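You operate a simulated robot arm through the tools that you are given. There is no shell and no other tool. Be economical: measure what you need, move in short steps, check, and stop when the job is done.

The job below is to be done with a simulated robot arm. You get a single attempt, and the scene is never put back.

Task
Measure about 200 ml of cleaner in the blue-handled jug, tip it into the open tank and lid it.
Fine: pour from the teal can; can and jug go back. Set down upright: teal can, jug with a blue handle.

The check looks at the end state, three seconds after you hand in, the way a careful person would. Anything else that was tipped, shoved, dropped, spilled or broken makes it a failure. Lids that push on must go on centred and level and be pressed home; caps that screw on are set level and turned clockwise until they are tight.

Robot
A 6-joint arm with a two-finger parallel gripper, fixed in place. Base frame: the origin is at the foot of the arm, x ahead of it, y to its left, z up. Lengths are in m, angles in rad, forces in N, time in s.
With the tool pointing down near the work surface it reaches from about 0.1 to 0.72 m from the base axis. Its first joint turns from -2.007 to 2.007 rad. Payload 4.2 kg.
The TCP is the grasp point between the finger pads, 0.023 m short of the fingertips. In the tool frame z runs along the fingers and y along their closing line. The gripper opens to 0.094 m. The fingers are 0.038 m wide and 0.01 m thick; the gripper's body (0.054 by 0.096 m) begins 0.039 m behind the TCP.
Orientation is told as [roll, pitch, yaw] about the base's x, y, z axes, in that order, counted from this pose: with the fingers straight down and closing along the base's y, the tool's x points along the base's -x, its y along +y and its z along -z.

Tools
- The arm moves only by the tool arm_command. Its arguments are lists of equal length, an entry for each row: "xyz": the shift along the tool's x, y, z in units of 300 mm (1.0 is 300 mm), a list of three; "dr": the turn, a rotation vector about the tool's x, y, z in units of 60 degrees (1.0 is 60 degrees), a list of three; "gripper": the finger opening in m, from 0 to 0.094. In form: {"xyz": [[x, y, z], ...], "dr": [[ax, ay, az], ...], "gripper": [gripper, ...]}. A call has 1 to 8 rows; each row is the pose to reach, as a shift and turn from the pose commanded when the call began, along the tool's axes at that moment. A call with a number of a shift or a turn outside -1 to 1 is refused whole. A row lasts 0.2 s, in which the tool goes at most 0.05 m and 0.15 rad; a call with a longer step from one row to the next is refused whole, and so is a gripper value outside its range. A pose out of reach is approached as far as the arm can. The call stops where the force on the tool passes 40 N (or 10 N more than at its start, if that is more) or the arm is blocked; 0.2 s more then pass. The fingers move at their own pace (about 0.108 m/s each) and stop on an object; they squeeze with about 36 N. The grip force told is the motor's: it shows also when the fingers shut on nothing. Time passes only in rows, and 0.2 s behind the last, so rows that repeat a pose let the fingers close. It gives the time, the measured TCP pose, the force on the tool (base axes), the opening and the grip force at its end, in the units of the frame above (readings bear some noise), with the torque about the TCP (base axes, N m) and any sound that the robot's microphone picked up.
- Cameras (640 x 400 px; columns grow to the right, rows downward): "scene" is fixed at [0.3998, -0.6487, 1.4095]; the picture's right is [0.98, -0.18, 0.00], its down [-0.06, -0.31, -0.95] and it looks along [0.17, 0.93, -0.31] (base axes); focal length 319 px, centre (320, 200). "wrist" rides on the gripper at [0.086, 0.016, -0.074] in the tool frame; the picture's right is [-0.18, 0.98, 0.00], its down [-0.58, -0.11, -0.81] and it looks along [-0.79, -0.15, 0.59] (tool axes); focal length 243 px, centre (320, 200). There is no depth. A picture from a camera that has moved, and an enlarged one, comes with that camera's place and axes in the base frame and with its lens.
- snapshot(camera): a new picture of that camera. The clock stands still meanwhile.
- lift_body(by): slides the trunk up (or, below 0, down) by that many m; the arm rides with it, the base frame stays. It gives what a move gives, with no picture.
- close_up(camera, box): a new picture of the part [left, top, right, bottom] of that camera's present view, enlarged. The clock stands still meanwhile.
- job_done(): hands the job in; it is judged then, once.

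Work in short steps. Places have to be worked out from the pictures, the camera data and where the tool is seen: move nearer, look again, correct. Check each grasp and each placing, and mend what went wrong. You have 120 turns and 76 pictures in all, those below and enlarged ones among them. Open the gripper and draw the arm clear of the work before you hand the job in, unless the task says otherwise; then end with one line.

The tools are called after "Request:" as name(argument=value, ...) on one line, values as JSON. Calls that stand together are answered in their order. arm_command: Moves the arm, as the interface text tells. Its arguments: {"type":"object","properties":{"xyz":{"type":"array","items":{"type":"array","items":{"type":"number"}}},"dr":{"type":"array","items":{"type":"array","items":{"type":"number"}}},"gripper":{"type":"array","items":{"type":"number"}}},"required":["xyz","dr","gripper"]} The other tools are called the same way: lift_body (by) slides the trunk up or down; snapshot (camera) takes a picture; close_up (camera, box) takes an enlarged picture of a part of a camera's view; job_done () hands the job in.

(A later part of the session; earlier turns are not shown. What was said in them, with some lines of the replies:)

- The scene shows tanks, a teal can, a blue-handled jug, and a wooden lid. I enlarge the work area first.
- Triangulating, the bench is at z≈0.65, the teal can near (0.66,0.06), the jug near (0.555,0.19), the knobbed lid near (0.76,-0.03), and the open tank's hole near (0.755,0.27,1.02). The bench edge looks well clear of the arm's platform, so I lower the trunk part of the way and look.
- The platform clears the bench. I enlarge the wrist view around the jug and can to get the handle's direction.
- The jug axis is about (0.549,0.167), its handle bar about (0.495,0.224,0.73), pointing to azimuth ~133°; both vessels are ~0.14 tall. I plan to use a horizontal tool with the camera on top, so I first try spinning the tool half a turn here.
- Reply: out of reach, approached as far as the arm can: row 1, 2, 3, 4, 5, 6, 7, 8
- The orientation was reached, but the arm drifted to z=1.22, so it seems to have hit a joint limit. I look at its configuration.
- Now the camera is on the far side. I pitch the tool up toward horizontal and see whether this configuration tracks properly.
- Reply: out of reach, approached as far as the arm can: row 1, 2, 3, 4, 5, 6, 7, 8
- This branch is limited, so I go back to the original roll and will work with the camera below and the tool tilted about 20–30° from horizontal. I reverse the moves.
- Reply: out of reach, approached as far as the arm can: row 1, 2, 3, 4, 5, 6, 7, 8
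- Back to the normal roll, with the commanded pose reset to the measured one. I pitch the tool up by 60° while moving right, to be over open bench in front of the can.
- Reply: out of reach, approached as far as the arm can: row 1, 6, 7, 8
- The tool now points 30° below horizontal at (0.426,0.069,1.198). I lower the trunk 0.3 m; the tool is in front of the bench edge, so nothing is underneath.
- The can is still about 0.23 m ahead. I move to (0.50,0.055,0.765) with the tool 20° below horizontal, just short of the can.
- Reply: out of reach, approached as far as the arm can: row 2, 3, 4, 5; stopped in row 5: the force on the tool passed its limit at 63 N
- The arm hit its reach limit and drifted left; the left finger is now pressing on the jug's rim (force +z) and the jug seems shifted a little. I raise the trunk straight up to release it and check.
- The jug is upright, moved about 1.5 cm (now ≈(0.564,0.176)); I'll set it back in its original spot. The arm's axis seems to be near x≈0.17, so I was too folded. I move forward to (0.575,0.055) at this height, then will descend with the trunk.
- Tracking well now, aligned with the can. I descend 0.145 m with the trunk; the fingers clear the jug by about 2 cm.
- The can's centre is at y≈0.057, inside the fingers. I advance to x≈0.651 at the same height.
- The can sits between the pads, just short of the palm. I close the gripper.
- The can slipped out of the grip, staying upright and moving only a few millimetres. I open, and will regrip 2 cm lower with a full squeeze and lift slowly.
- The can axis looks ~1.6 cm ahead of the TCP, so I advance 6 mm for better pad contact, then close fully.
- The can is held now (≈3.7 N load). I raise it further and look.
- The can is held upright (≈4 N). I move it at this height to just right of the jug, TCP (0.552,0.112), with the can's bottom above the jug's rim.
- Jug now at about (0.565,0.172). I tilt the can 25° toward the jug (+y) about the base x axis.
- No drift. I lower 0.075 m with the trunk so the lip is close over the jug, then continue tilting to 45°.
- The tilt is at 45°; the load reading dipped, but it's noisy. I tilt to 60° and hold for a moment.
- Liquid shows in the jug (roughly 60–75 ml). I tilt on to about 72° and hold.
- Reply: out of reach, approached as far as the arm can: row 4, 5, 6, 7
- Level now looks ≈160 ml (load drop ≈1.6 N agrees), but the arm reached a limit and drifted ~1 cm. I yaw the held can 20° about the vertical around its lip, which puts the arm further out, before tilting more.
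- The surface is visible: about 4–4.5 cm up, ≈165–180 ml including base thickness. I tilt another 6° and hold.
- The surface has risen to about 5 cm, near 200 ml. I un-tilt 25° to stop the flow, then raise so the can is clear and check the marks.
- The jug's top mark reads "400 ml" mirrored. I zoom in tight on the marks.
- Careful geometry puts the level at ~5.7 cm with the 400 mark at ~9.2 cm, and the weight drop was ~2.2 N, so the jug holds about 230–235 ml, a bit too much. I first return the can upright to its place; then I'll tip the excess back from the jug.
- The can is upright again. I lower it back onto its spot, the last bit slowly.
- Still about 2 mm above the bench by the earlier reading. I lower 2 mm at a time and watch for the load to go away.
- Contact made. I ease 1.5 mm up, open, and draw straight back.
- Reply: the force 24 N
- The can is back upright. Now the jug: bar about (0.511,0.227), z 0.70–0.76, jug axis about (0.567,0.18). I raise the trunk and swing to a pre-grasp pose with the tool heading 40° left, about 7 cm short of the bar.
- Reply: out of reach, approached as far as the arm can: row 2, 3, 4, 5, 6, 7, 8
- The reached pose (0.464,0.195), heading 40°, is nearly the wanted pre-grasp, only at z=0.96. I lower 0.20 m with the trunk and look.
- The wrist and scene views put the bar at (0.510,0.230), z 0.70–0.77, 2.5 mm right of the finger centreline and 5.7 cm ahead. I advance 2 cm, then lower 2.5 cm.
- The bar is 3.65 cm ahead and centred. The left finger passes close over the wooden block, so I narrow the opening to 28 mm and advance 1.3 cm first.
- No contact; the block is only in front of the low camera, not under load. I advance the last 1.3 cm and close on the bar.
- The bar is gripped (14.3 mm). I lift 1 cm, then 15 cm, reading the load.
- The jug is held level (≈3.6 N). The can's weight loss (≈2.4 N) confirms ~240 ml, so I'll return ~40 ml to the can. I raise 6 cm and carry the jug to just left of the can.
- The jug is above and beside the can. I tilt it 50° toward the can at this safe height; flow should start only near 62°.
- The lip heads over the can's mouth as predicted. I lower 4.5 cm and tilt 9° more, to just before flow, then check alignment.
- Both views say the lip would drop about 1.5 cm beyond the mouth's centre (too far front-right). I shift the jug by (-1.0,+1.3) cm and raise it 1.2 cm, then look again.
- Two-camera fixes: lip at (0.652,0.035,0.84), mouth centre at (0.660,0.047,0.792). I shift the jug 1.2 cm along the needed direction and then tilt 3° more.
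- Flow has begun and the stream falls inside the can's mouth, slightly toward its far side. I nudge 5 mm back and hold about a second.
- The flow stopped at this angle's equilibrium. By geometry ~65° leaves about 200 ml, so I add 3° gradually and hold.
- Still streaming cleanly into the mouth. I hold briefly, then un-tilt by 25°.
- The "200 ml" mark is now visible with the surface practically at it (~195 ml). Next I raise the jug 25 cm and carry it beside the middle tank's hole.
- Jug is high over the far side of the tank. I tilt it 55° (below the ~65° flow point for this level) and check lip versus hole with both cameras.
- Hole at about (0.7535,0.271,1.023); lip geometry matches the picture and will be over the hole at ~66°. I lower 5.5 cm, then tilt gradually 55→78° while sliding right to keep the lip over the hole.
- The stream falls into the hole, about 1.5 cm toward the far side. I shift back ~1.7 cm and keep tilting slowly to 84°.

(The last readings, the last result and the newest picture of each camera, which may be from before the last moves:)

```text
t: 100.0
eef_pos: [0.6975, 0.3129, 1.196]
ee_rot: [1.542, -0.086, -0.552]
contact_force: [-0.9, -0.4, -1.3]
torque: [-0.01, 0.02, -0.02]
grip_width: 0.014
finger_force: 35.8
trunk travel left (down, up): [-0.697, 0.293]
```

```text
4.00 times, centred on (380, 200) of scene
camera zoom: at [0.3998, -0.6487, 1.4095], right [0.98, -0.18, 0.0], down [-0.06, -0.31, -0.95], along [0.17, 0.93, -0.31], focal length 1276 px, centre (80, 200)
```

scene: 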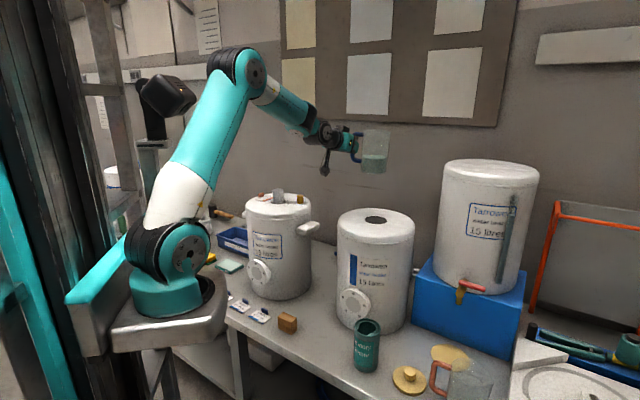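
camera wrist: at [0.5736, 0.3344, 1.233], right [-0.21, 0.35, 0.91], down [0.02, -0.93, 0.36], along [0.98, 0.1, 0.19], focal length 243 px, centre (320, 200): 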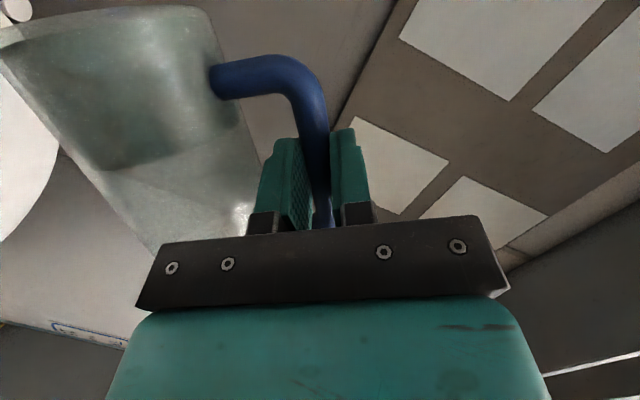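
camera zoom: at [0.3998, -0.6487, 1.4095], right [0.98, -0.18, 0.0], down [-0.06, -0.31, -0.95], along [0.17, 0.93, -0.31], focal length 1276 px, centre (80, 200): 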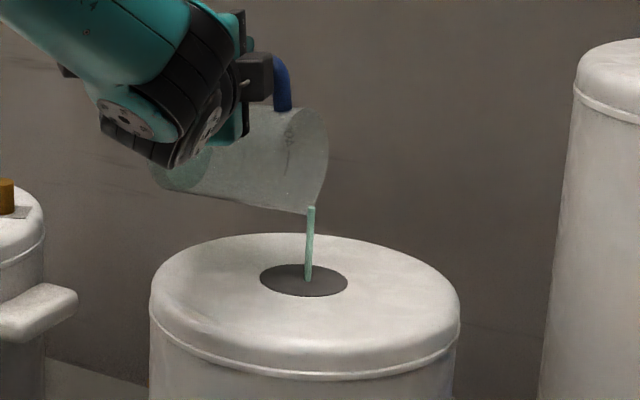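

Centred in the hole now. I continue to tilt to 112° at the same lip point and hold.

Request:
arm_command(xyz=[[-0.0264, -0.0029, -0.0089], [-0.054, -0.006, -0.0182], [-0.0822, -0.0091, -0.0278], [-0.1114, -0.0124, -0.0376], [-0.141, -0.0156, -0.0476], [-0.1712, -0.019, -0.0578], [-0.2009, -0.0223, -0.0678], [-0.2009, -0.0223, -0.0678]], dr=[[-0.0213, 0, 0.0631], [-0.0427, 0, 0.1263], [-0.064, 0, 0.1894], [-0.0853, 0, 0.2525], [-0.1067, 0, 0.3157], [-0.128, 0, 0.3788], [-0.1493, 0, 0.442], [-0.1493, 0, 0.442]], gripper=[0, 0, 0, 0, 0, 0, 0, 0])

Request:
arm_command(xyz=[[0, 0, 0], [0, 0, 0], [0, 0, 0], [0, 0, 0], [0, 0, 0], [0, 0, 0]], dr=[[0, 0, 0], [0, 0, 0], [0, 0, 0], [0, 0, 0], [0, 0, 0], [0, 0, 0]], gripper=[0, 0, 0, 0, 0, 0])

Request:
close_up(camera="scene", box=[320, 150, 440, 250])

```text
t: 101.8
eef_pos: [0.7393, 0.2634, 1.1949]
ee_rot: [1.706, 0.374, -0.526]
contact_force: [0.1, 0.1, -0.5]
torque: [-0.04, 0.0, -0.02]
grip_width: 0.0135
finger_force: 36.3
trunk travel left (down, up): [-0.697, 0.293]
```

```text
t: 103.2
eef_pos: [0.7389, 0.2631, 1.194]
ee_rot: [1.702, 0.376, -0.526]
contact_force: [-0.4, 0.0, -0.6]
torque: [-0.08, 0.01, 0.02]
grip_width: 0.0141
finger_force: 35.9
trunk travel left (down, up): [-0.697, 0.293]
```

```text
4.00 times, centred on (380, 200) of scene
camera zoom: at [0.3998, -0.6487, 1.4095], right [0.98, -0.18, 0.0], down [-0.06, -0.31, -0.95], along [0.17, 0.93, -0.31], focal length 1276 px, centre (80, 200)
```

zoom: 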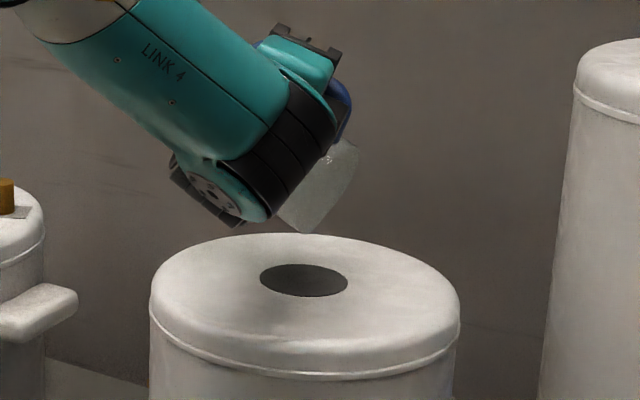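

The jug is empty (≈0.55 N) and nothing is spilled on the tank. I raise 10 cm and bring the jug upright again.

Request:
lift_body(by=0.1)

Request:
arm_command(xyz=[[0, 0, 0], [0, 0, 0], [0, 0, 0], [0, 0, 0], [0, 0, 0], [0, 0, 0], [0, 0, 0], [0, 0, 0]], dr=[[0.0373, 0, -0.1105], [0.0747, 0, -0.221], [0.112, 0, -0.3315], [0.1493, 0, -0.442], [0.1867, 0, -0.5525], [0.224, 0, -0.663], [0.2613, 0, -0.7735], [0.2987, 0, -0.884]], gripper=[0, 0, 0, 0, 0, 0, 0, 0])

Request:
arm_command(xyz=[[0, 0, 0], [0, 0, 0], [0, 0, 0], [0, 0, 0], [0, 0, 0], [0, 0, 0], [0, 0, 0], [0, 0, 0]], dr=[[0.0373, 0, -0.1105], [0.0747, 0, -0.221], [0.112, 0, -0.3315], [0.1493, 0, -0.442], [0.1867, 0, -0.5525], [0.224, 0, -0.663], [0.2613, 0, -0.7735], [0.2987, 0, -0.884]], gripper=[0, 0, 0, 0, 0, 0, 0, 0])

```text
t: 104.5
eef_pos: [0.7376, 0.2628, 1.2959]
ee_rot: [1.703, 0.373, -0.527]
contact_force: [0.5, -0.3, -1.1]
torque: [-0.04, -0.01, -0.01]
grip_width: 0.0139
finger_force: 36.0
trunk travel left (down, up): [-0.797, 0.193]
```

```text
t: 106.3
eef_pos: [0.7379, 0.2651, 1.2949]
ee_rot: [1.362, -0.547, -0.494]
contact_force: [-0.3, -0.6, -2.0]
torque: [0.06, 0.03, 0.0]
grip_width: 0.0142
finger_force: 36.4
trunk travel left (down, up): [-0.797, 0.193]
```

```text
t: 108.1
eef_pos: [0.7381, 0.2646, 1.2945]
ee_rot: [0.037, -1.245, 0.656]
contact_force: [0.6, -0.1, -0.9]
torque: [0.05, 0.08, 0.0]
grip_width: 0.0137
finger_force: 35.7
trunk travel left (down, up): [-0.797, 0.193]
```

Upright again. I carry it back above its original spot (TCP target ≈(0.4865,0.2174)) and lower to 5 cm above the bench height.

Request:
arm_command(xyz=[[0.0297, 0.0523, -0.088], [0.0595, 0.1047, -0.176], [0.0892, 0.157, -0.264], [0.119, 0.2093, -0.352], [0.1487, 0.2617, -0.44], [0.1785, 0.314, -0.528], [0.2082, 0.3664, -0.616], [0.238, 0.4187, -0.704]], dr=[[0, 0, 0], [0, 0, 0], [0, 0, 0], [0, 0, 0], [0, 0, 0], [0, 0, 0], [0, 0, 0], [0, 0, 0]], gripper=[0, 0, 0, 0, 0, 0, 0, 0])

Request:
lift_body(by=-0.51)

Request:
close_up(camera="scene", box=[270, 280, 360, 355])

```text
t: 109.9
eef_pos: [0.4852, 0.2179, 1.2948]
ee_rot: [0.044, -1.245, 0.65]
contact_force: [0.1, 0.1, -1.8]
torque: [0.06, 0.1, 0.06]
grip_width: 0.0139
finger_force: 35.9
trunk travel left (down, up): [-0.797, 0.193]
```

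```text
refused: -0.51 is not a number from -0.4 to 0.4
```

```text
5.33 times, centred on (315, 318) of scene
camera zoom: at [0.3998, -0.6487, 1.4095], right [0.98, -0.18, 0.0], down [-0.06, -0.31, -0.95], along [0.17, 0.93, -0.31], focal length 1701 px, centre (347, -427)
```

zoom: 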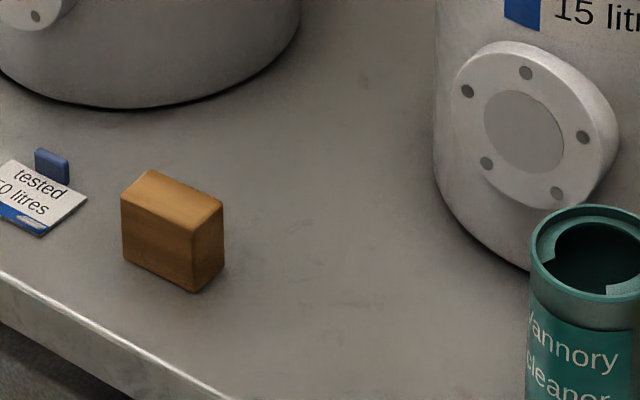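

Bench is dry and the block undisturbed. I lower in two parts.

Request:
lift_body(by=-0.4)

Request:
lift_body(by=-0.13)

Request:
close_up(camera="scene", box=[270, 290, 400, 390])

```text
t: 113.8
eef_pos: [0.4853, 0.2174, 0.8968]
ee_rot: [0.043, -1.244, 0.654]
contact_force: [-0.8, -0.7, -1.2]
torque: [0.04, 0.1, 0.0]
grip_width: 0.0138
finger_force: 36.1
trunk travel left (down, up): [-0.397, 0.593]
```

```text
t: 115.3
eef_pos: [0.4856, 0.2175, 0.7663]
ee_rot: [0.04, -1.247, 0.652]
contact_force: [0.6, -0.8, -1.2]
torque: [0.05, 0.08, 0.03]
grip_width: 0.0137
finger_force: 35.7
trunk travel left (down, up): [-0.267, 0.723]
```

```text
4.00 times, centred on (335, 340) of scene
camera zoom: at [0.3998, -0.6487, 1.4095], right [0.98, -0.18, 0.0], down [-0.06, -0.31, -0.95], along [0.17, 0.93, -0.31], focal length 1276 px, centre (260, -360)
```

zoom: 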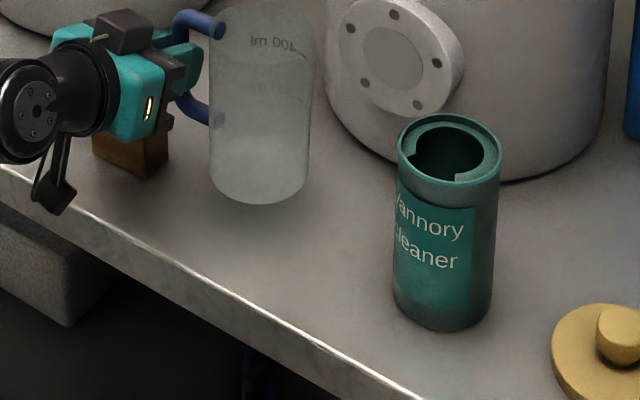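

Jug column matches its original one. I lower the last 3 cm carefully.

Request:
lift_body(by=-0.027)

Request:
lift_body(by=-0.003)

Request:
lift_body(by=-0.002)

```text
t: 116.1
eef_pos: [0.4843, 0.2178, 0.7403]
ee_rot: [0.042, -1.244, 0.653]
contact_force: [0.2, 0.4, -0.8]
torque: [0.04, 0.03, -0.02]
grip_width: 0.0139
finger_force: 36.1
trunk travel left (down, up): [-0.24, 0.75]
```

```text
t: 116.6
eef_pos: [0.4853, 0.2179, 0.7383]
ee_rot: [0.042, -1.246, 0.656]
contact_force: [-0.7, 0.2, 3.1]
torque: [-0.16, -0.36, -0.01]
grip_width: 0.014
finger_force: 36.2
trunk travel left (down, up): [-0.237, 0.753]
```

```text
t: 117.1
eef_pos: [0.4857, 0.2177, 0.7366]
ee_rot: [0.041, -1.249, 0.655]
contact_force: [-2.4, 2.9, 13.9]
torque: [-0.69, -1.01, 0.08]
grip_width: 0.0139
finger_force: 35.6
trunk travel left (down, up): [-0.235, 0.755]
```

The jug is down. I open to 28 mm and draw straight back 4.5 cm, then raise the trunk.

Request:
arm_command(xyz=[[0, 0, 0], [0, 0, 0], [0, 0, 0], [0.016, 0, -0.047], [0.032, 0, -0.095], [0.048, 0, -0.142], [0.048, 0, -0.142]], dr=[[0, 0, 0], [0, 0, 0], [0, 0, 0], [0, 0, 0], [0, 0, 0], [0, 0, 0], [0, 0, 0]], gripper=[0.028, 0.028, 0.028, 0.028, 0.028, 0.028, 0.028])

Request:
lift_body(by=0.2)

Request:
close_up(camera="scene", box=[270, 270, 470, 400])

```text
t: 118.7
eef_pos: [0.4534, 0.1956, 0.7402]
ee_rot: [0.043, -1.244, 0.652]
contact_force: [-0.5, -1.3, -0.1]
torque: [0.0, 0.01, 0.03]
grip_width: 0.028
finger_force: 0.1
out of reach, approached as far as the arm can: row 6, 7
trunk travel left (down, up): [-0.235, 0.755]
```

```text
t: 120.9
eef_pos: [0.4549, 0.1966, 0.9405]
ee_rot: [0.043, -1.243, 0.654]
contact_force: [-0.2, 0.4, 0.2]
torque: [-0.01, 0.0, 0.0]
grip_width: 0.0281
finger_force: 0.0
trunk travel left (down, up): [-0.435, 0.555]
```

```text
3.08 times, centred on (370, 335) of scene
camera zoom: at [0.3998, -0.6487, 1.4095], right [0.98, -0.18, 0.0], down [-0.06, -0.31, -0.95], along [0.17, 0.93, -0.31], focal length 982 px, centre (166, -215)
```

zoom: 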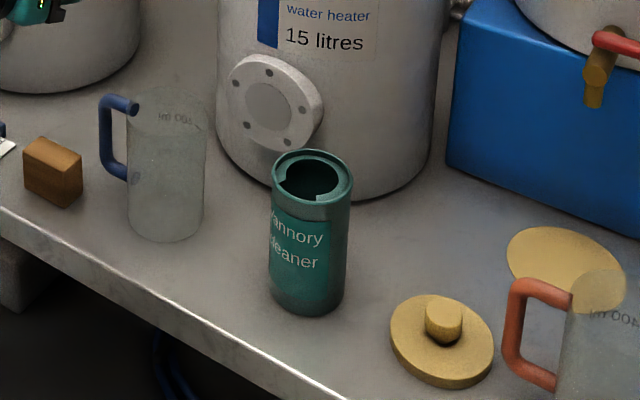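

Jug stands exactly in its original pixels. Next the lid with the knob, at about (0.762,-0.028). I yaw straight and move above the can area, then pitch the tool down.

Request:
arm_command(xyz=[[0.003, -0.1165, -0.008], [0.005, -0.233, -0.015], [0.008, -0.3495, -0.023], [0.0105, -0.466, -0.03], [0.013, -0.5825, -0.038], [0.016, -0.699, -0.046], [0.018, -0.8155, -0.053], [0.021, -0.932, -0.061]], dr=[[0.0789, 0, 0.0266], [0.1577, 0, 0.0533], [0.2366, 0, 0.0799], [0.3155, 0, 0.1065], [0.3944, 0, 0.1331], [0.4732, 0, 0.1598], [0.5521, 0, 0.1864], [0.631, 0, 0.213]], gripper=[0.05, 0.06, 0.06, 0.06, 0.06, 0.06, 0.06, 0.06])

Request:
arm_command(xyz=[[0, 0, 0], [0, 0, 0], [0, 0, 0], [0, 0, 0], [0, 0, 0], [0, 0, 0], [0, 0, 0], [0, 0, 0]], dr=[[0, 0.125, 0], [0, 0.25, 0], [0, 0.375, 0], [0, 0.5, 0], [0, 0.625, 0], [0, 0.75, 0], [0, 0.875, 0], [0, 1.0, 0]], gripper=[0.06, 0.06, 0.06, 0.06, 0.06, 0.06, 0.06, 0.06])

```text
t: 122.7
eef_pos: [0.6184, -0.0331, 0.9368]
ee_rot: [0.029, -1.234, -0.034]
contact_force: [0.7, -0.3, -0.4]
torque: [0.02, -0.01, 0.01]
grip_width: 0.0601
finger_force: 0.0
out of reach, approached as far as the arm can: row 1, 2, 3, 4, 5
trunk travel left (down, up): [-0.435, 0.555]
```

```text
t: 124.5
eef_pos: [0.6176, -0.0312, 0.9381]
ee_rot: [0.01, -0.187, -0.007]
contact_force: [-1.2, 0.3, 0.4]
torque: [-0.01, 0.01, 0.0]
grip_width: 0.06
finger_force: 0.1
trunk travel left (down, up): [-0.435, 0.555]
```

I finish pitching to vertical and move over to (0.70,-0.028,0.90), then look with the wrist camera.

Request:
arm_command(xyz=[[-0.082, 0.003, 0.058], [-0.164, 0.007, 0.117], [-0.246, 0.01, 0.175], [-0.246, 0.01, 0.175]], dr=[[0.003, 0.0595, -0.002], [0.006, 0.119, -0.004], [0.0095, 0.1786, -0.0067], [0.0095, 0.1786, -0.0067]], gripper=[0.06, 0.06, 0.06, 0.06])

Request:
snapshot(camera="wrist")

```text
t: 125.5
eef_pos: [0.7011, -0.0285, 0.8995]
ee_rot: [0.0, -0.001, 0.002]
contact_force: [-0.7, 0.7, 0.0]
torque: [-0.01, -0.03, 0.01]
grip_width: 0.0598
finger_force: 0.0
trunk travel left (down, up): [-0.435, 0.555]
```

```text
9 pictures are left
camera wrist: at [0.6141, -0.0124, 0.9745], right [0.18, 0.98, 0.0], down [0.58, -0.11, 0.81], along [0.79, -0.15, -0.59], focal length 243 px, centre (320, 200)
```

wrist: 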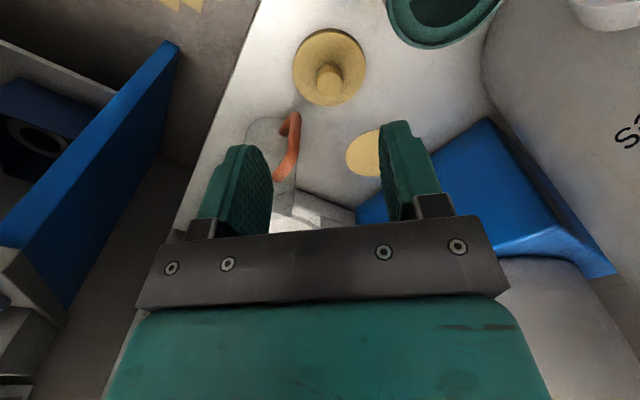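

The lid knob's axis is at about (0.759,-0.029), top near z 0.705. I descend to 0.735 above it and check from the side.

Request:
arm_command(xyz=[[-0.048, -0.001, 0.13], [-0.096, -0.002, 0.26], [-0.144, -0.002, 0.39], [-0.193, -0.003, 0.5], [-0.193, -0.003, 0.548], [-0.193, -0.003, 0.548]], dr=[[0, 0, 0], [0, 0, 0], [0, 0, 0], [0, 0, 0], [0, 0, 0], [0, 0, 0]], gripper=[0.06, 0.06, 0.06, 0.06, 0.06, 0.06])

Request:
close_up(camera="scene", box=[370, 330, 450, 400])

```text
t: 126.9
eef_pos: [0.759, -0.0295, 0.7357]
ee_rot: [-0.001, -0.002, 0.002]
contact_force: [-0.1, -0.2, -0.4]
torque: [0.0, 0.01, 0.0]
grip_width: 0.06
finger_force: 0.0
trunk travel left (down, up): [-0.435, 0.555]
```

```text
5.71 times, centred on (410, 365) of scene
camera zoom: at [0.3998, -0.6487, 1.4095], right [0.98, -0.18, 0.0], down [-0.06, -0.31, -0.95], along [0.17, 0.93, -0.31], focal length 1823 px, centre (-194, -743)
```

zoom: 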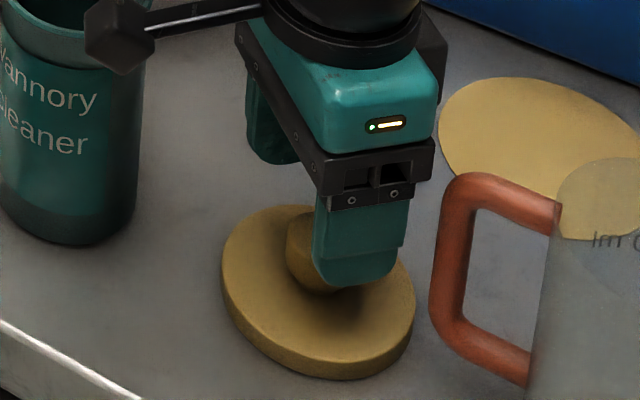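

Fingers straddle the knob properly. The camera boom is close to the can, so I yaw 20° to swing it clear, then lower 2.8 cm and close on the knob.

Request:
arm_command(xyz=[[0, 0, 0], [0, 0, 0], [0, 0, 0], [0, 0, 0.03], [0, 0, 0.06], [0, 0, 0.093], [0, 0, 0.093]], dr=[[0, 0, -0.111], [0, 0, -0.222], [0, 0, -0.333], [0, 0, -0.333], [0, 0, -0.333], [0, 0, -0.333], [0, 0, -0.333]], gripper=[0.06, 0.06, 0.06, 0.06, 0.06, 0.06, 0.06])

Request:
arm_command(xyz=[[0, 0, 0], [0, 0, 0], [0, 0, 0], [0, 0, 0]], dr=[[0, 0, 0], [0, 0, 0], [0, 0, 0], [0, 0, 0]], gripper=[0, 0, 0, 0])

Request:
close_up(camera="scene", box=[370, 330, 450, 400])

```text
t: 128.5
eef_pos: [0.7574, -0.0292, 0.7072]
ee_rot: [-0.001, -0.004, 0.352]
contact_force: [-0.4, -1.0, -0.2]
torque: [0.0, 0.01, 0.0]
grip_width: 0.0602
finger_force: 0.0
trunk travel left (down, up): [-0.435, 0.555]
```

```text
t: 129.5
eef_pos: [0.7571, -0.0297, 0.7061]
ee_rot: [-0.002, -0.002, 0.35]
contact_force: [0.0, 0.9, -0.4]
torque: [0.03, 0.0, -0.03]
grip_width: 0.0293
finger_force: 35.7
trunk travel left (down, up): [-0.435, 0.555]
```

```text
5.71 times, centred on (410, 365) of scene
camera zoom: at [0.3998, -0.6487, 1.4095], right [0.98, -0.18, 0.0], down [-0.06, -0.31, -0.95], along [0.17, 0.93, -0.31], focal length 1823 px, centre (-194, -743)
```

zoom: 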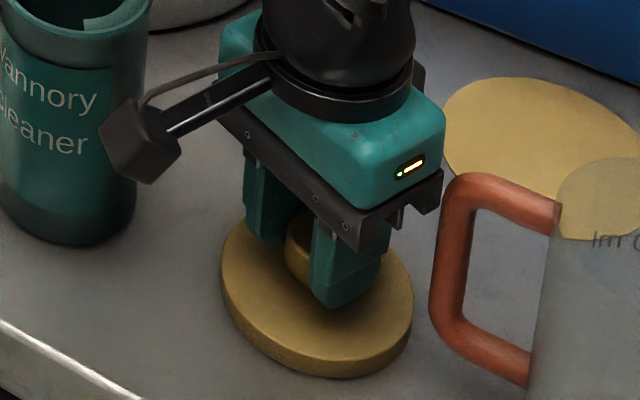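

The knob is gripped. I lift 3 cm, then up clear of the tank top, and check the lid from the side.

Request:
lift_body(by=0.03)

Request:
lift_body(by=0.4)

Request:
close_up(camera="scene", box=[330, 160, 490, 290])

```text
t: 130.2
eef_pos: [0.7579, -0.0296, 0.7364]
ee_rot: [-0.003, -0.002, 0.35]
contact_force: [-0.2, 0.1, -1.3]
torque: [0.02, 0.02, 0.0]
grip_width: 0.0293
finger_force: 35.7
trunk travel left (down, up): [-0.465, 0.525]
```

```text
t: 134.1
eef_pos: [0.7573, -0.0295, 1.1361]
ee_rot: [-0.003, -0.003, 0.348]
contact_force: [-0.6, 0.4, -0.7]
torque: [0.01, -0.01, 0.01]
grip_width: 0.0295
finger_force: 36.1
trunk travel left (down, up): [-0.865, 0.125]
```

```text
3.08 times, centred on (410, 225) of scene
camera zoom: at [0.3998, -0.6487, 1.4095], right [0.98, -0.18, 0.0], down [-0.06, -0.31, -0.95], along [0.17, 0.93, -0.31], focal length 982 px, centre (43, 123)
```

zoom: 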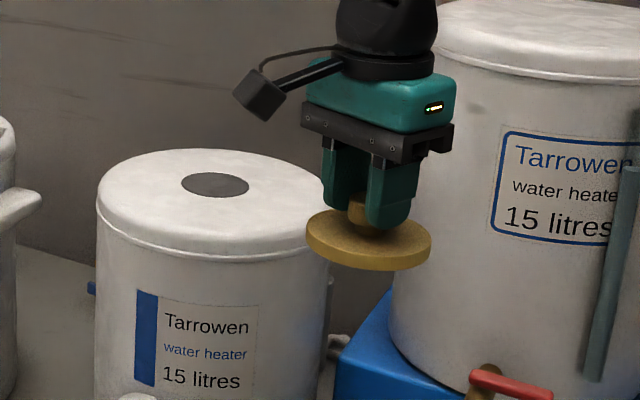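

The lid hangs level. I carry it over the hole, estimated at TCP (0.753,0.276), at this height.

Request:
arm_command(xyz=[[-0.042, 0.1202, 0], [-0.084, 0.2404, 0], [-0.1259, 0.3606, 0], [-0.1679, 0.4808, 0], [-0.2099, 0.601, 0], [-0.2518, 0.7212, 0], [-0.2938, 0.8414, 0], [-0.3358, 0.9616, 0]], dr=[[0, 0, 0], [0, 0, 0], [0, 0, 0], [0, 0, 0], [0, 0, 0], [0, 0, 0], [0, 0, 0], [0, 0, 0]], gripper=[0, 0, 0, 0, 0, 0, 0, 0])

Request:
close_up(camera="scene", box=[330, 170, 420, 245])

```text
t: 135.9
eef_pos: [0.7535, 0.277, 1.1368]
ee_rot: [-0.001, -0.002, 0.35]
contact_force: [0.7, 0.2, 0.5]
torque: [0.06, 0.02, -0.01]
grip_width: 0.0291
finger_force: 35.8
trunk travel left (down, up): [-0.865, 0.125]
```

```text
5.33 times, centred on (375, 208) of scene
camera zoom: at [0.3998, -0.6487, 1.4095], right [0.98, -0.18, 0.0], down [-0.06, -0.31, -0.95], along [0.17, 0.93, -0.31], focal length 1701 px, centre (27, 160)
```

zoom: 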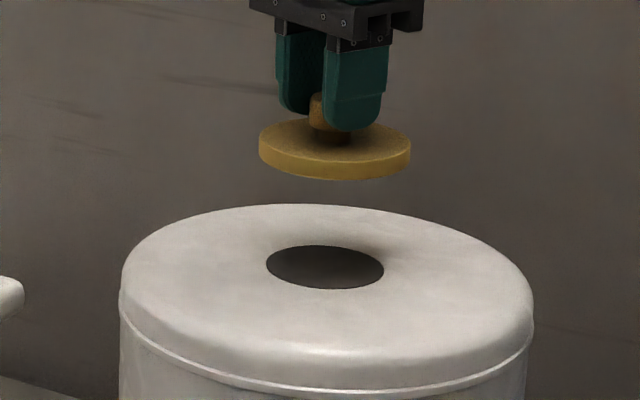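

The lid lines up with the hole column to ~2 mm; heights are consistent with a tank top at z≈1.019. I shift 2 mm left, lower 5.5 cm, then in small steps feeling for contact.

Request:
arm_command(xyz=[[0.006, 0.002, 0], [0.006, 0.002, 0]], dr=[[0, 0, 0], [0, 0, 0]], gripper=[0, 0])

Request:
lift_body(by=-0.05)

Request:
lift_body(by=-0.008)

Request:
lift_body(by=-0.004)

Request:
lift_body(by=-0.004)

```text
t: 136.5
eef_pos: [0.7522, 0.2763, 1.1375]
ee_rot: [-0.003, -0.002, 0.352]
contact_force: [0.1, 0.1, -0.1]
torque: [-0.04, 0.01, 0.0]
grip_width: 0.029
finger_force: 36.9
trunk travel left (down, up): [-0.865, 0.125]
```

```text
t: 137.4
eef_pos: [0.7522, 0.2763, 1.0867]
ee_rot: [0.0, -0.001, 0.351]
contact_force: [-0.1, 0.0, -0.7]
torque: [-0.01, 0.03, -0.02]
grip_width: 0.0292
finger_force: 35.6
trunk travel left (down, up): [-0.815, 0.175]
```

```text
t: 137.9
eef_pos: [0.7521, 0.277, 1.0789]
ee_rot: [-0.002, -0.002, 0.352]
contact_force: [-0.1, 0.4, -0.9]
torque: [0.04, 0.0, -0.04]
grip_width: 0.0291
finger_force: 35.6
trunk travel left (down, up): [-0.807, 0.183]
```

```text
t: 138.5
eef_pos: [0.7521, 0.2765, 1.0744]
ee_rot: [-0.003, -0.001, 0.352]
contact_force: [-0.7, -0.3, -0.6]
torque: [-0.02, 0.04, 0.02]
grip_width: 0.0292
finger_force: 35.6
trunk travel left (down, up): [-0.803, 0.187]
```

```text
t: 139.0
eef_pos: [0.7516, 0.2772, 1.0705]
ee_rot: [-0.001, -0.002, 0.35]
contact_force: [0.5, -0.4, 0.1]
torque: [-0.03, 0.0, 0.03]
grip_width: 0.029
finger_force: 36.1
trunk travel left (down, up): [-0.799, 0.191]
```

No contact yet at z 1.0705. I continue in 3 mm steps.

Request:
lift_body(by=-0.003)

Request:
lift_body(by=-0.003)

Request:
close_up(camera="scene", box=[330, 170, 420, 245])

```text
t: 139.5
eef_pos: [0.7514, 0.2765, 1.0678]
ee_rot: [-0.002, 0.0, 0.35]
contact_force: [-0.2, 0.6, -0.8]
torque: [0.0, 0.02, 0.04]
grip_width: 0.0291
finger_force: 35.8
trunk travel left (down, up): [-0.796, 0.194]
```

```text
t: 140.1
eef_pos: [0.7517, 0.2767, 1.0674]
ee_rot: [-0.001, -0.003, 0.352]
contact_force: [-0.9, -0.4, 11.4]
torque: [0.01, 0.18, -0.09]
grip_width: 0.029
finger_force: 36.2
trunk travel left (down, up): [-0.793, 0.197]
```

```text
5.33 times, centred on (375, 208) of scene
camera zoom: at [0.3998, -0.6487, 1.4095], right [0.98, -0.18, 0.0], down [-0.06, -0.31, -0.95], along [0.17, 0.93, -0.31], focal length 1701 px, centre (27, 160)
```

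zoom: 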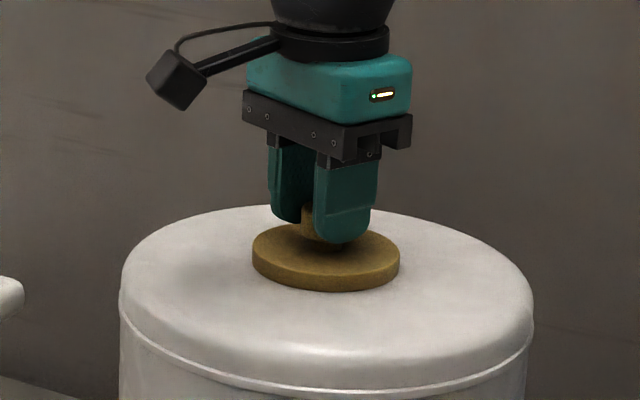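

Contact at z≈1.067 (11 N), and the lid's centre coincides with the hole's to within ~2–3 mm. I press down gently in 1.5 mm steps to seat it.

Request:
lift_body(by=-0.0015)

Request:
lift_body(by=-0.0015)

```text
t: 140.6
eef_pos: [0.7517, 0.2765, 1.0674]
ee_rot: [0.001, -0.008, 0.347]
contact_force: [0.1, -0.8, 25.7]
torque: [-0.06, 0.15, -0.14]
grip_width: 0.029
finger_force: 35.5
trunk travel left (down, up): [-0.792, 0.198]
```

```text
t: 141.1
eef_pos: [0.7525, 0.2769, 1.0661]
ee_rot: [0.001, -0.008, 0.35]
contact_force: [1.7, 0.2, 36.3]
torque: [-0.02, -0.05, -0.14]
grip_width: 0.029
finger_force: 36.5
trunk travel left (down, up): [-0.79, 0.2]
```

Force rises stiffly with little travel. One more press to see whether it yields.

Request:
lift_body(by=-0.0015)

Request:
lift_body(by=-0.0015)

Request:
close_up(camera="scene", box=[350, 195, 400, 235])

```text
t: 141.6
eef_pos: [0.7511, 0.2766, 1.0645]
ee_rot: [0.0, -0.009, 0.348]
contact_force: [1.5, -0.4, 35.8]
torque: [0.09, -0.29, -0.16]
grip_width: 0.0293
finger_force: 35.9
trunk travel left (down, up): [-0.789, 0.201]
```

```text
t: 142.1
eef_pos: [0.7522, 0.2768, 1.0626]
ee_rot: [-0.002, -0.009, 0.351]
contact_force: [1.6, -0.5, 34.8]
torque: [0.06, -0.25, -0.15]
grip_width: 0.0292
finger_force: 36.3
trunk travel left (down, up): [-0.787, 0.203]
```

```text
10.00 times, centred on (375, 215) of scene
camera zoom: at [0.3998, -0.6487, 1.4095], right [0.98, -0.18, 0.0], down [-0.06, -0.31, -0.95], along [0.17, 0.93, -0.31], focal length 3190 px, centre (-230, 50)
```

zoom: 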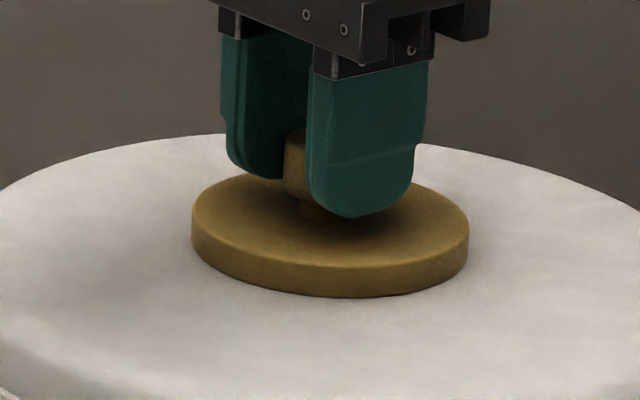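

The fingers slid ~4 mm on the knob while the lid stayed put; the picture suggests the lid sits about 1 px high, i.e. a few mm too far back (+y) or not dropped in. I lift 6 mm, shift 5 mm toward -y, and lower again feeling the height.

Request:
lift_body(by=0.008)

Request:
arm_command(xyz=[[0.0057, -0.0157, 0], [0.0057, -0.0157, 0]], dr=[[0, 0, 0], [0, 0, 0]], gripper=[0, 0])

Request:
lift_body(by=-0.004)

Request:
lift_body(by=-0.002)

Request:
lift_body(by=-0.002)

```text
t: 142.7
eef_pos: [0.7512, 0.2758, 1.0646]
ee_rot: [-0.004, 0.004, 0.35]
contact_force: [-0.7, -0.6, 1.9]
torque: [-0.03, -0.04, 0.03]
grip_width: 0.0291
finger_force: 36.0
trunk travel left (down, up): [-0.795, 0.195]
```

```text
t: 143.3
eef_pos: [0.7518, 0.2718, 1.0666]
ee_rot: [-0.002, 0.0, 0.352]
contact_force: [-0.1, 1.1, -0.6]
torque: [-0.04, -0.03, -0.01]
grip_width: 0.029
finger_force: 35.9
trunk travel left (down, up): [-0.795, 0.195]
```

```text
t: 143.8
eef_pos: [0.752, 0.2725, 1.0641]
ee_rot: [-0.002, -0.003, 0.35]
contact_force: [-0.7, 0.3, 2.8]
torque: [0.05, -0.15, 0.03]
grip_width: 0.0289
finger_force: 35.7
trunk travel left (down, up): [-0.791, 0.199]
```

```text
t: 144.3
eef_pos: [0.7522, 0.2726, 1.0638]
ee_rot: [0.0, -0.006, 0.348]
contact_force: [-1.2, 1.5, 14.8]
torque: [0.04, -0.05, -0.04]
grip_width: 0.0291
finger_force: 36.1
trunk travel left (down, up): [-0.789, 0.201]
```

```text
t: 144.8
eef_pos: [0.7517, 0.2721, 1.0634]
ee_rot: [-0.001, -0.009, 0.35]
contact_force: [0.1, 0.0, 33.4]
torque: [0.06, 0.05, -0.07]
grip_width: 0.0289
finger_force: 36.1
trunk travel left (down, up): [-0.787, 0.203]
```

Same contact plane and nearly no torque: a flat, level seat. I use one picture to compare the lid's outline with the hole's known outline.

Request:
close_up(camera="scene", box=[350, 195, 400, 235])

```text
10.00 times, centred on (375, 215) of scene
camera zoom: at [0.3998, -0.6487, 1.4095], right [0.98, -0.18, 0.0], down [-0.06, -0.31, -0.95], along [0.17, 0.93, -0.31], focal length 3190 px, centre (-230, 50)
```

zoom: 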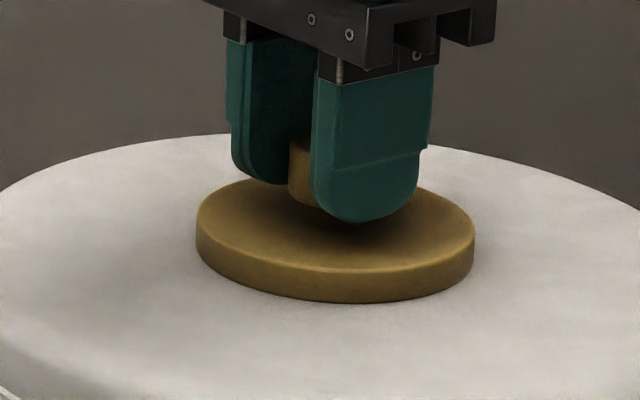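

Lid centre is now ~2 mm right and ~3 mm behind the hole's centre. I ease the pressure and slide it (-3,-3) mm under light contact, watching for a drop.

Request:
lift_body(by=0.003)

Request:
arm_command(xyz=[[0.0064, -0.003, 0], [0.0128, -0.006, 0], [0.0128, -0.006, 0]], dr=[[0, 0, 0], [0, 0, 0], [0, 0, 0]], gripper=[0, 0, 0])

Request:
lift_body(by=-0.002)

Request:
lift_body(by=-0.0015)

```text
t: 145.3
eef_pos: [0.7517, 0.273, 1.0633]
ee_rot: [-0.001, -0.003, 0.349]
contact_force: [5.0, 3.6, 22.8]
torque: [0.24, -0.45, -0.05]
grip_width: 0.0287
finger_force: 36.1
trunk travel left (down, up): [-0.79, 0.2]
```

```text
t: 146.2
eef_pos: [0.7477, 0.2702, 1.0631]
ee_rot: [-0.001, -0.003, 0.351]
contact_force: [7.3, 6.4, 24.2]
torque: [0.21, -0.34, -0.02]
grip_width: 0.0291
finger_force: 35.9
trunk travel left (down, up): [-0.79, 0.2]
```

```text
t: 146.7
eef_pos: [0.7475, 0.2681, 1.0634]
ee_rot: [-0.001, -0.004, 0.352]
contact_force: [3.4, 4.2, 32.8]
torque: [0.03, 0.0, -0.05]
grip_width: 0.0287
finger_force: 36.4
trunk travel left (down, up): [-0.788, 0.202]
```

```text
t: 147.2
eef_pos: [0.7497, 0.2693, 1.064]
ee_rot: [0.0, -0.008, 0.35]
contact_force: [0.2, 1.6, 39.5]
torque: [-0.05, 0.18, -0.05]
grip_width: 0.0288
finger_force: 36.5
trunk travel left (down, up): [-0.787, 0.203]
```

Plane unchanged, level, and pressed with ~40 N: the lid is flush on the tank. I ease off, open the fingers, and rise straight up.

Request:
lift_body(by=0.003)

Request:
arm_command(xyz=[[0, 0, 0], [0, 0, 0], [0, 0, 0]], dr=[[0, 0, 0], [0, 0, 0], [0, 0, 0]], gripper=[0.05, 0.06, 0.06])

Request:
lift_body(by=0.12)

Request:
close_up(camera="scene", box=[335, 185, 415, 235])

```text
t: 147.7
eef_pos: [0.7482, 0.2687, 1.0627]
ee_rot: [0.001, -0.005, 0.35]
contact_force: [1.5, 2.3, 27.6]
torque: [0.15, -0.31, -0.05]
grip_width: 0.0288
finger_force: 36.0
trunk travel left (down, up): [-0.79, 0.2]
```

```text
t: 148.5
eef_pos: [0.7488, 0.2693, 1.0606]
ee_rot: [-0.001, 0.0, 0.349]
contact_force: [0.8, 0.3, -0.3]
torque: [-0.01, 0.01, -0.01]
grip_width: 0.0601
finger_force: 0.1
trunk travel left (down, up): [-0.79, 0.2]
heard: snap
```

```text
t: 150.0
eef_pos: [0.7484, 0.2698, 1.1808]
ee_rot: [-0.001, -0.003, 0.348]
contact_force: [-0.2, -0.9, 0.3]
torque: [0.03, 0.0, -0.04]
grip_width: 0.0601
finger_force: 0.0
trunk travel left (down, up): [-0.91, 0.08]
```

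```text
8.00 times, centred on (375, 210) of scene
camera zoom: at [0.3998, -0.6487, 1.4095], right [0.98, -0.18, 0.0], down [-0.06, -0.31, -0.95], along [0.17, 0.93, -0.31], focal length 2552 px, centre (-120, 120)
```

zoom: 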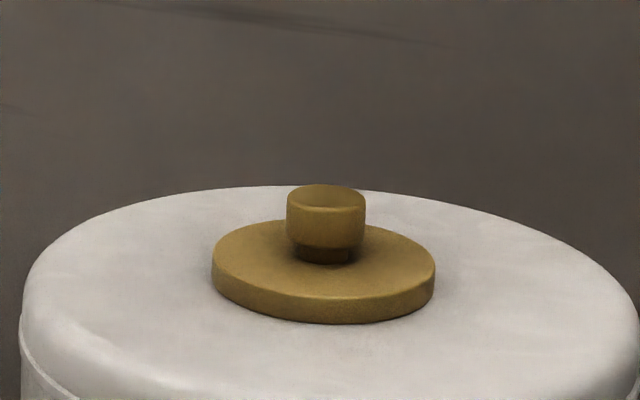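

A snap was heard: the lid clicked home, and it looks level and centred. To be sure I press once on the knob's top with closed fingers.

Request:
arm_command(xyz=[[0, 0, 0], [0, 0, 0], [0, 0, 0], [0, 0, 0]], dr=[[0, 0, 0], [0, 0, 0], [0, 0, 0], [0, 0, 0]], gripper=[0.03, 0, 0, 0])

Request:
lift_body(by=-0.08)

Request:
arm_command(xyz=[[0, 0, 0.01], [0, 0, 0.02], [0, 0, 0.03], [0, 0, 0.04], [0, 0, 0.05], [0, 0, 0.06], [0, 0, 0.07], [0, 0, 0.08]], dr=[[0, 0, 0], [0, 0, 0], [0, 0, 0], [0, 0, 0], [0, 0, 0], [0, 0, 0], [0, 0, 0], [0, 0, 0]], gripper=[0, 0, 0, 0, 0, 0, 0, 0])

```text
t: 151.0
eef_pos: [0.7497, 0.2697, 1.1815]
ee_rot: [-0.002, -0.002, 0.352]
contact_force: [0.5, -0.4, -0.2]
torque: [0.0, 0.0, -0.01]
grip_width: 0.0
finger_force: 35.4
trunk travel left (down, up): [-0.91, 0.08]
```

```text
t: 152.2
eef_pos: [0.7498, 0.2687, 1.1006]
ee_rot: [-0.001, -0.002, 0.351]
contact_force: [0.1, 0.4, 0.2]
torque: [-0.02, 0.01, -0.01]
grip_width: 0.0
finger_force: 36.1
trunk travel left (down, up): [-0.83, 0.16]
```

```text
t: 154.0
eef_pos: [0.7495, 0.2678, 1.0803]
ee_rot: [0.0, -0.008, 0.35]
contact_force: [-0.9, 1.5, 19.8]
torque: [-0.01, 0.02, -0.03]
grip_width: 0.0
finger_force: 35.8
trunk travel left (down, up): [-0.83, 0.16]
```

Pressing with 20 N, firm. I add a little more, then withdraw.

Request:
arm_command(xyz=[[0, 0, 0.006], [0, 0, 0.012], [0, 0, 0.018]], dr=[[0, 0, 0], [0, 0, 0], [0, 0, 0]], gripper=[0, 0, 0])

Request:
lift_body(by=0.15)

```text
t: 154.5
eef_pos: [0.749, 0.2691, 1.0803]
ee_rot: [0.002, -0.012, 0.35]
contact_force: [-8.9, -4.7, 16.7]
torque: [-0.2, 0.33, 0.02]
grip_width: 0.0001
finger_force: 36.2
trunk travel left (down, up): [-0.83, 0.16]
stopped in row 2: the force on the tool passed its limit at 42 N (the readings are from after the stop); the commanded pose is now the measured one
```

```text
t: 156.3
eef_pos: [0.7504, 0.2692, 1.2276]
ee_rot: [0.0, -0.008, 0.348]
contact_force: [0.6, 0.6, 0.3]
torque: [0.01, -0.06, 0.03]
grip_width: 0.0
finger_force: 36.2
trunk travel left (down, up): [-0.98, 0.01]
```

The lid held at 42 N without moving further. I open the gripper and draw the arm back clear of the work.

Request:
arm_command(xyz=[[0.1, 0, 0], [0.2, 0, 0], [0.3, 0, 0], [0.4, 0, 0], [0.5, 0, 0], [0.6, 0, 0], [0.7, 0, 0], [0.75, 0, 0]], dr=[[0, 0, 0], [0, 0, 0], [0, 0, 0], [0, 0, 0], [0, 0, 0], [0, 0, 0], [0, 0, 0], [0, 0, 0]], gripper=[0.094, 0.094, 0.094, 0.094, 0.094, 0.094, 0.094, 0.094])

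Request:
snapshot(camera="scene")

```text
t: 158.1
eef_pos: [0.5403, 0.1909, 1.2254]
ee_rot: [0.002, -0.01, 0.349]
contact_force: [0.2, -0.3, -0.7]
torque: [-0.02, -0.01, -0.04]
grip_width: 0.094
finger_force: 0.0
trunk travel left (down, up): [-0.98, 0.01]
```

```text
0 pictures are left
```

scene: 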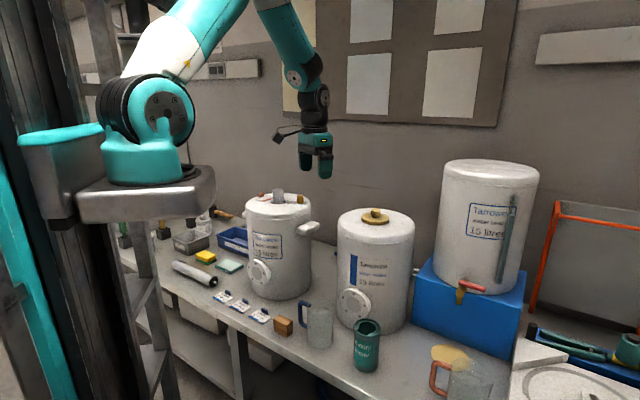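

The lid is on the tank, the can and jug stand upright in their places, and nothing else has been disturbed. I hand in.

Request:
job_done()

```text
The job is handed in.
```

About 200 ml of cleaner (level at the jug's 200 ml mark) is in the open tank, its lid snapped on and held under a 42 N press, and the teal can and blue-handled jug are back upright in their places. Early on a finger nudged the jug about 1.5 cm, and I later set it back on its original spot; I over-poured at first and tipped roughly 40 ml back into the can, with no spills seen.
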